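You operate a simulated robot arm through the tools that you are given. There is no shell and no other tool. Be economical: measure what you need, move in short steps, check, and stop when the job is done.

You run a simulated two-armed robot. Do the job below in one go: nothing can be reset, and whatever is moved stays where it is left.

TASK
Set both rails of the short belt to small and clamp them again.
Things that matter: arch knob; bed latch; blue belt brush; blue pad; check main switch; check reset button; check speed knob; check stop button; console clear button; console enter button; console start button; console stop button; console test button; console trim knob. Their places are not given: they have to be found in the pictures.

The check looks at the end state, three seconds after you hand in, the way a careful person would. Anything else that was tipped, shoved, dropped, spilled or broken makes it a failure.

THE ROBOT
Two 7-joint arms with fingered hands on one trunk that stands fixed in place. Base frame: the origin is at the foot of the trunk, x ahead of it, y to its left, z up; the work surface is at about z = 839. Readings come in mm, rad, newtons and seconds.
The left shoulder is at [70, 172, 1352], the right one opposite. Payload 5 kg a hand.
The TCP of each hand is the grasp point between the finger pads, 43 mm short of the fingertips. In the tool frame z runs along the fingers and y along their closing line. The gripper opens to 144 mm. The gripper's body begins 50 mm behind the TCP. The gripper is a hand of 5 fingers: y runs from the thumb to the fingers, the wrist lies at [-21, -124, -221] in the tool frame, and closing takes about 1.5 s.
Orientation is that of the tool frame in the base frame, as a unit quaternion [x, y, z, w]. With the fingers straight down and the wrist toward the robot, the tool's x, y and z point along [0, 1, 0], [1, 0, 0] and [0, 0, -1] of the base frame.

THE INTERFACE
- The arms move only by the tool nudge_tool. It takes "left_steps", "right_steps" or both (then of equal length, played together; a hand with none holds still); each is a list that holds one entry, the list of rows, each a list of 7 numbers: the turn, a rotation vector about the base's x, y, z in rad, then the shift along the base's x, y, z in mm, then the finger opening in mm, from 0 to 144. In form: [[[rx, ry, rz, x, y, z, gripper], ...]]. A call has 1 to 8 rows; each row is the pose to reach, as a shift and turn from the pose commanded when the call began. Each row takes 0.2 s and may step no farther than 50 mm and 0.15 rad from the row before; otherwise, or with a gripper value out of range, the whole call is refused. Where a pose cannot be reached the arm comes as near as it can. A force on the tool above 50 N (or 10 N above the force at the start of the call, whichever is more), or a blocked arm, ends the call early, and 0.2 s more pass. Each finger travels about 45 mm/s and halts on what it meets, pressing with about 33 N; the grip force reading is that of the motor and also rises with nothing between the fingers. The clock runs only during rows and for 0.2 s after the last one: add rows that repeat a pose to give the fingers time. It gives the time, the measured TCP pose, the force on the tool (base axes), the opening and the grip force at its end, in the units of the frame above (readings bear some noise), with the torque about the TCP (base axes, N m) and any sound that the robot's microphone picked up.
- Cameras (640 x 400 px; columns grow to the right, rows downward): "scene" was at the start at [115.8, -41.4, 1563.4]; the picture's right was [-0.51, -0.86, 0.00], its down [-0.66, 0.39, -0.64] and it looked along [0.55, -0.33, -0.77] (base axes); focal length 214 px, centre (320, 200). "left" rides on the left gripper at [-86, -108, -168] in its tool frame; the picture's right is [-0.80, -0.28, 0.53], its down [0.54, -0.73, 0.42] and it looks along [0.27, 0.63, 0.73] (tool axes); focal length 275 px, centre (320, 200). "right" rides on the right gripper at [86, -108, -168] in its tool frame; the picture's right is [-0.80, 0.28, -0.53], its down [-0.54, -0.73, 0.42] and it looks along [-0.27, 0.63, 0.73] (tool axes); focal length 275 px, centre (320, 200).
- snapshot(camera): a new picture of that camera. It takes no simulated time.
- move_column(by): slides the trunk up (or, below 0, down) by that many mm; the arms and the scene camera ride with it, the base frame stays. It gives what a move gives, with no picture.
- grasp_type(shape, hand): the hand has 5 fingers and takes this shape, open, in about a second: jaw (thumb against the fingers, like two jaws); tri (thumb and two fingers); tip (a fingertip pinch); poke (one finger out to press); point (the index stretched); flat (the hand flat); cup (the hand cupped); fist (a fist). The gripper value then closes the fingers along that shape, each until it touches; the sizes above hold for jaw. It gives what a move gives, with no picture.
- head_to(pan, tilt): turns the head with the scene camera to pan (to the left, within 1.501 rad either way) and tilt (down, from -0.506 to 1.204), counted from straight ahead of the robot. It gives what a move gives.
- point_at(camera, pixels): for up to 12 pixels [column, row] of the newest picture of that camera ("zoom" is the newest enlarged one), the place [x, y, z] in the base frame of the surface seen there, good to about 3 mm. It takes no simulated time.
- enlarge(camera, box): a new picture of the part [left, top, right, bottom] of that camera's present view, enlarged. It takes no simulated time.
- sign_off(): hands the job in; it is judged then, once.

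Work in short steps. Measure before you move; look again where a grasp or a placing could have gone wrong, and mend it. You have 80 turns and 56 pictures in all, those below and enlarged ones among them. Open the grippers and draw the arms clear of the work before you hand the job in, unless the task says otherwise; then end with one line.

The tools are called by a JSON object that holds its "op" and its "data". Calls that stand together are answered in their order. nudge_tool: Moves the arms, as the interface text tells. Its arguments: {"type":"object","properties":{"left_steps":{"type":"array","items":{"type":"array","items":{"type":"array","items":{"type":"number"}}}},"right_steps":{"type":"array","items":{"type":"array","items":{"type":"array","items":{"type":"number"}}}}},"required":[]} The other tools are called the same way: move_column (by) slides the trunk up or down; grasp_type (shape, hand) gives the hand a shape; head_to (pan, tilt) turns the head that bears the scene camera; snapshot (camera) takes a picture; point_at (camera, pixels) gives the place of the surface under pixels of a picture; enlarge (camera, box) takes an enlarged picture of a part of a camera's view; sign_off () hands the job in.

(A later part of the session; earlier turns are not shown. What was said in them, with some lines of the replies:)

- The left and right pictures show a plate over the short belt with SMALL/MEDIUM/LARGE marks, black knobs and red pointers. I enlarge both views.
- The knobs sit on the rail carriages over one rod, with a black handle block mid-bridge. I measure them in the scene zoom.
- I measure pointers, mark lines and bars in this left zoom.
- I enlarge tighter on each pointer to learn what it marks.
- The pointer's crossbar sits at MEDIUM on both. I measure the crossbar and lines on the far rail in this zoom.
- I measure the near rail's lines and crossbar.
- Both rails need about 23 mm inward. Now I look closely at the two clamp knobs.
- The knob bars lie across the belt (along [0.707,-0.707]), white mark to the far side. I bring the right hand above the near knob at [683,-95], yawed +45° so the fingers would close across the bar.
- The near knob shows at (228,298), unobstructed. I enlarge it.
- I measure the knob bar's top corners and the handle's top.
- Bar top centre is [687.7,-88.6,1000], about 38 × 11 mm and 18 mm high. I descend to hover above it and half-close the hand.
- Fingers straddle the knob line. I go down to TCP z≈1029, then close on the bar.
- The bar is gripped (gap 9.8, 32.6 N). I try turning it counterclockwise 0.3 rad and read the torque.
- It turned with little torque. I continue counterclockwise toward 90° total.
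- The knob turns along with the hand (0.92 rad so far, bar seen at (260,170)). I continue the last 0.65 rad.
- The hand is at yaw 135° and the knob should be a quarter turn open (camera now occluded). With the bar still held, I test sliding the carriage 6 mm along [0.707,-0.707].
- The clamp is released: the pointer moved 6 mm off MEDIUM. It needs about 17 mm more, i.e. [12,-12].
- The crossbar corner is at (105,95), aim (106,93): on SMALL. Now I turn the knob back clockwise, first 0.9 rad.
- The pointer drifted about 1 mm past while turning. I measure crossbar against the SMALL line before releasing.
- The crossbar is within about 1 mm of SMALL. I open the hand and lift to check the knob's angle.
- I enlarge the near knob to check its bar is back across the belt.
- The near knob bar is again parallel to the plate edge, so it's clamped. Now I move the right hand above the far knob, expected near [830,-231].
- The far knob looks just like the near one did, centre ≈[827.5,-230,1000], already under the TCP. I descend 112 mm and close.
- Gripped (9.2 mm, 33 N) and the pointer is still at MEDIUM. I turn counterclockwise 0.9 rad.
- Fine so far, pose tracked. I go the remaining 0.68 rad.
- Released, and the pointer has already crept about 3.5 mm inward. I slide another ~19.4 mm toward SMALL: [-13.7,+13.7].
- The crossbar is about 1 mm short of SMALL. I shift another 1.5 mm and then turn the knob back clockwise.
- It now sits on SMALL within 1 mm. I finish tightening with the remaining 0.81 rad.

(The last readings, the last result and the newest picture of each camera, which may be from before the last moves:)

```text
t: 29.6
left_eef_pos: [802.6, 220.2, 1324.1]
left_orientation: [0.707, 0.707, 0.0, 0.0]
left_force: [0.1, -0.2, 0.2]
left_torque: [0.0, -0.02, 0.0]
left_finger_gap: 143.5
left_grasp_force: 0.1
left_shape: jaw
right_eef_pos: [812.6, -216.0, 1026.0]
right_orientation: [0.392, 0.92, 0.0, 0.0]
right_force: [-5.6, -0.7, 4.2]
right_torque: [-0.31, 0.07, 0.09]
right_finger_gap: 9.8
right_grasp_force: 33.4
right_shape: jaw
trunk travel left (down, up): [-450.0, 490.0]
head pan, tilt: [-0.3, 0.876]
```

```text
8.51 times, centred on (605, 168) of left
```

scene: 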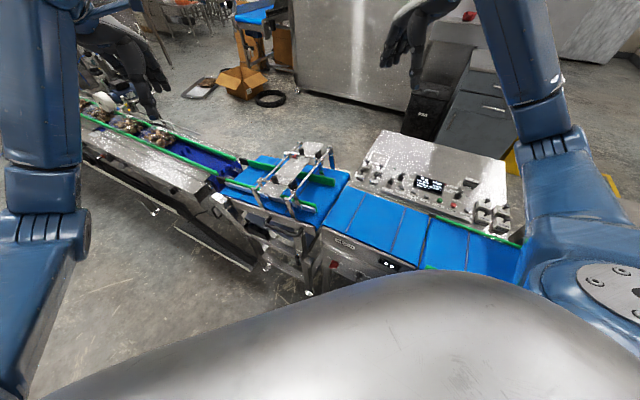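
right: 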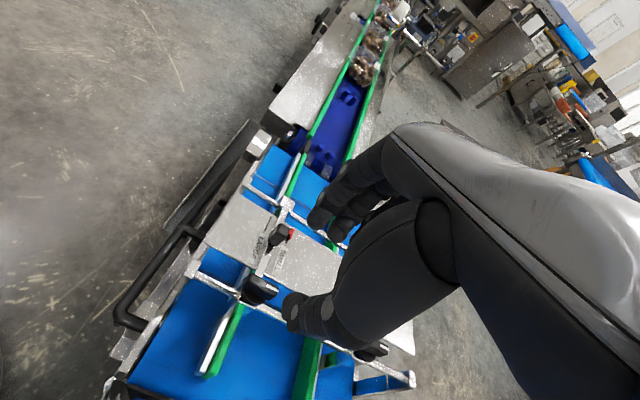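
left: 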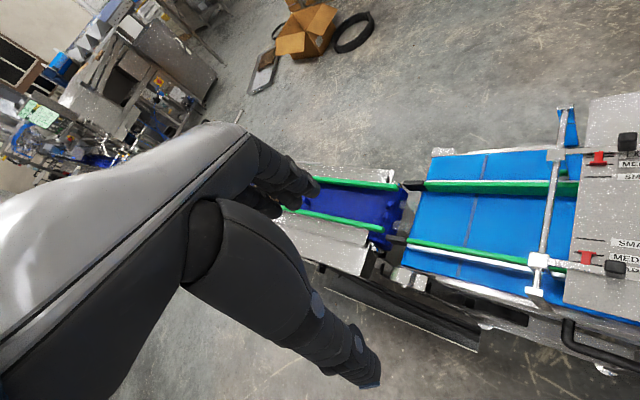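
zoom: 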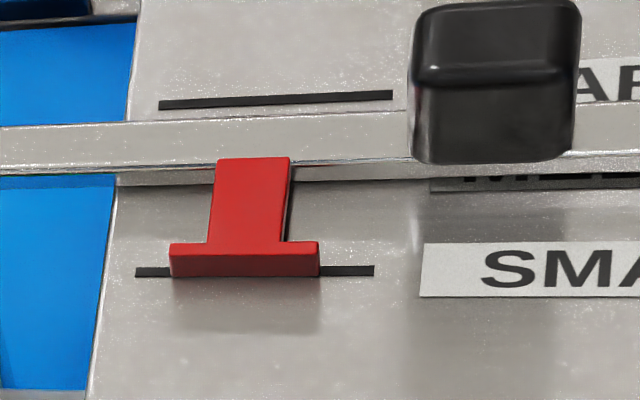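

The crossbar relates to SMALL exactly as it did to MEDIUM at the start. I release and lift.

{"op": "nudge_tool", "data": {"right_steps": [[[0, 0, 0, 0, 0, 0, 25], [0, 0, 0, 0, 0, 0, 45], [0, 0, 0, 0, 0, 0, 60], [0, 0, 0, 0, 0, 0, 60], [0, 0, 0, 0, 0, 30, 60], [0, 0, 0, 0, 0, 70, 60], [0, 0, 0, 0, 0, 110, 60], [0, 0, 0, 0, 0, 110, 60]]]}}

{"op": "enlarge", "data": {"camera": "right", "box": [200, 220, 320, 320]}}

{"op": "enlarge", "data": {"camera": "left", "box": [540, 120, 640, 300]}}

```text
t: 31.4
left_eef_pos: [803.7, 219.7, 1321.5]
left_orientation: [0.707, 0.707, 0.0, 0.0]
left_force: [0.7, -0.5, 1.4]
left_torque: [0.0, 0.0, 0.01]
left_finger_gap: 143.7
left_grasp_force: 0.1
left_shape: jaw
right_eef_pos: [812.8, -216.5, 1135.7]
right_orientation: [0.392, 0.92, 0.0, 0.0]
right_force: [0.6, -0.1, 1.0]
right_torque: [0.01, 0.02, 0.02]
right_finger_gap: 59.5
right_grasp_force: 0.1
right_shape: jaw
trunk travel left (down, up): [-450.0, 490.0]
head pan, tilt: [-0.3, 0.876]
```

```text
4.00 times, centred on (260, 270) of right
```

zoom: 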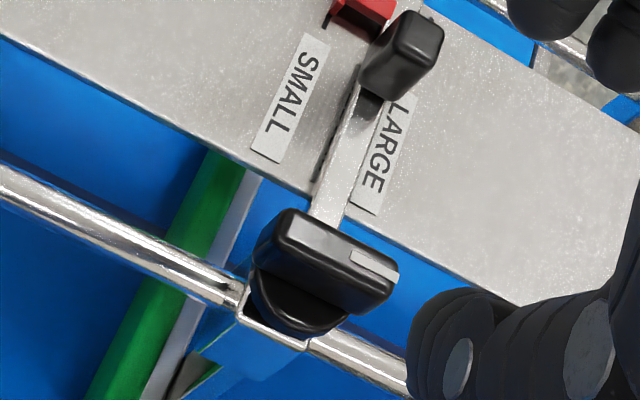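

```text
2.22 times, centred on (590, 210) of left
```

zoom: 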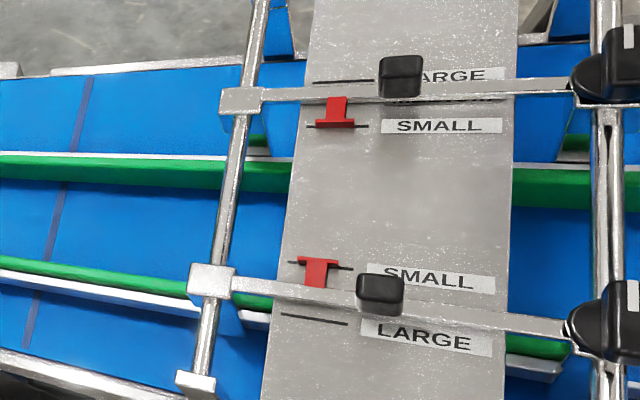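

Both pointers are on SMALL and both knob bars lie across as at the start. I draw the right arm up and away.

{"op": "nudge_tool", "data": {"right_steps": [[[0, 0, 0, 0, 0, 45, 80], [0, 0, 0, 0, 0, 90, 110], [0, 0, -0.12, -15, -30, 125, 144], [0, 0, -0.24, -35, -65, 150, 144], [0, 0, -0.36, -55, -105, 165, 144], [0, 0, -0.48, -75, -145, 180, 144], [0, 0, -0.6, -95, -185, 195, 144], [0, 0, -0.7, -107, -222, 205, 144]]]}}

{"op": "snapshot", "data": {"camera": "scene"}}

{"op": "enlarge", "data": {"camera": "scene", "box": [250, 135, 350, 215]}}

```text
t: 33.2
left_eef_pos: [800.7, 219.1, 1322.9]
left_orientation: [0.707, 0.708, 0.001, -0.001]
left_force: [-0.9, -0.5, 0.4]
left_torque: [0.02, -0.02, -0.01]
left_finger_gap: 143.7
left_grasp_force: 0.1
left_shape: jaw
right_eef_pos: [706.2, -438.3, 1342.4]
right_orientation: [0.684, 0.729, 0.0, -0.001]
right_force: [-0.4, -0.2, 0.3]
right_torque: [0.0, 0.0, 0.05]
right_finger_gap: 143.6
right_grasp_force: 0.1
right_shape: jaw
trunk travel left (down, up): [-450.0, 490.0]
head pan, tilt: [-0.3, 0.876]
```

```text
18 pictures are left
```

scene: 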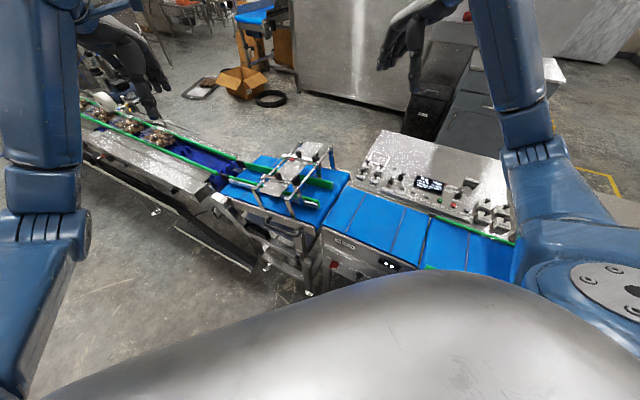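

```text
5.00 times, centred on (300, 175) of scene
```

zoom: 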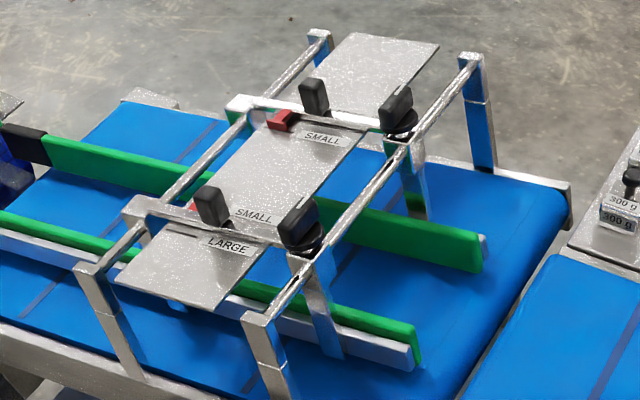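

The scene shows both rails set in at SMALL with the knobs back across the belt, and both arms are clear. I hand in.

{"op": "sign_off", "data": {}}

```text
The job is handed in.
```

Both rails of the short belt are set to SMALL, each within about 1 mm of its line. Both clamp knobs are turned back to their starting angle; I did not push-test the clamps.
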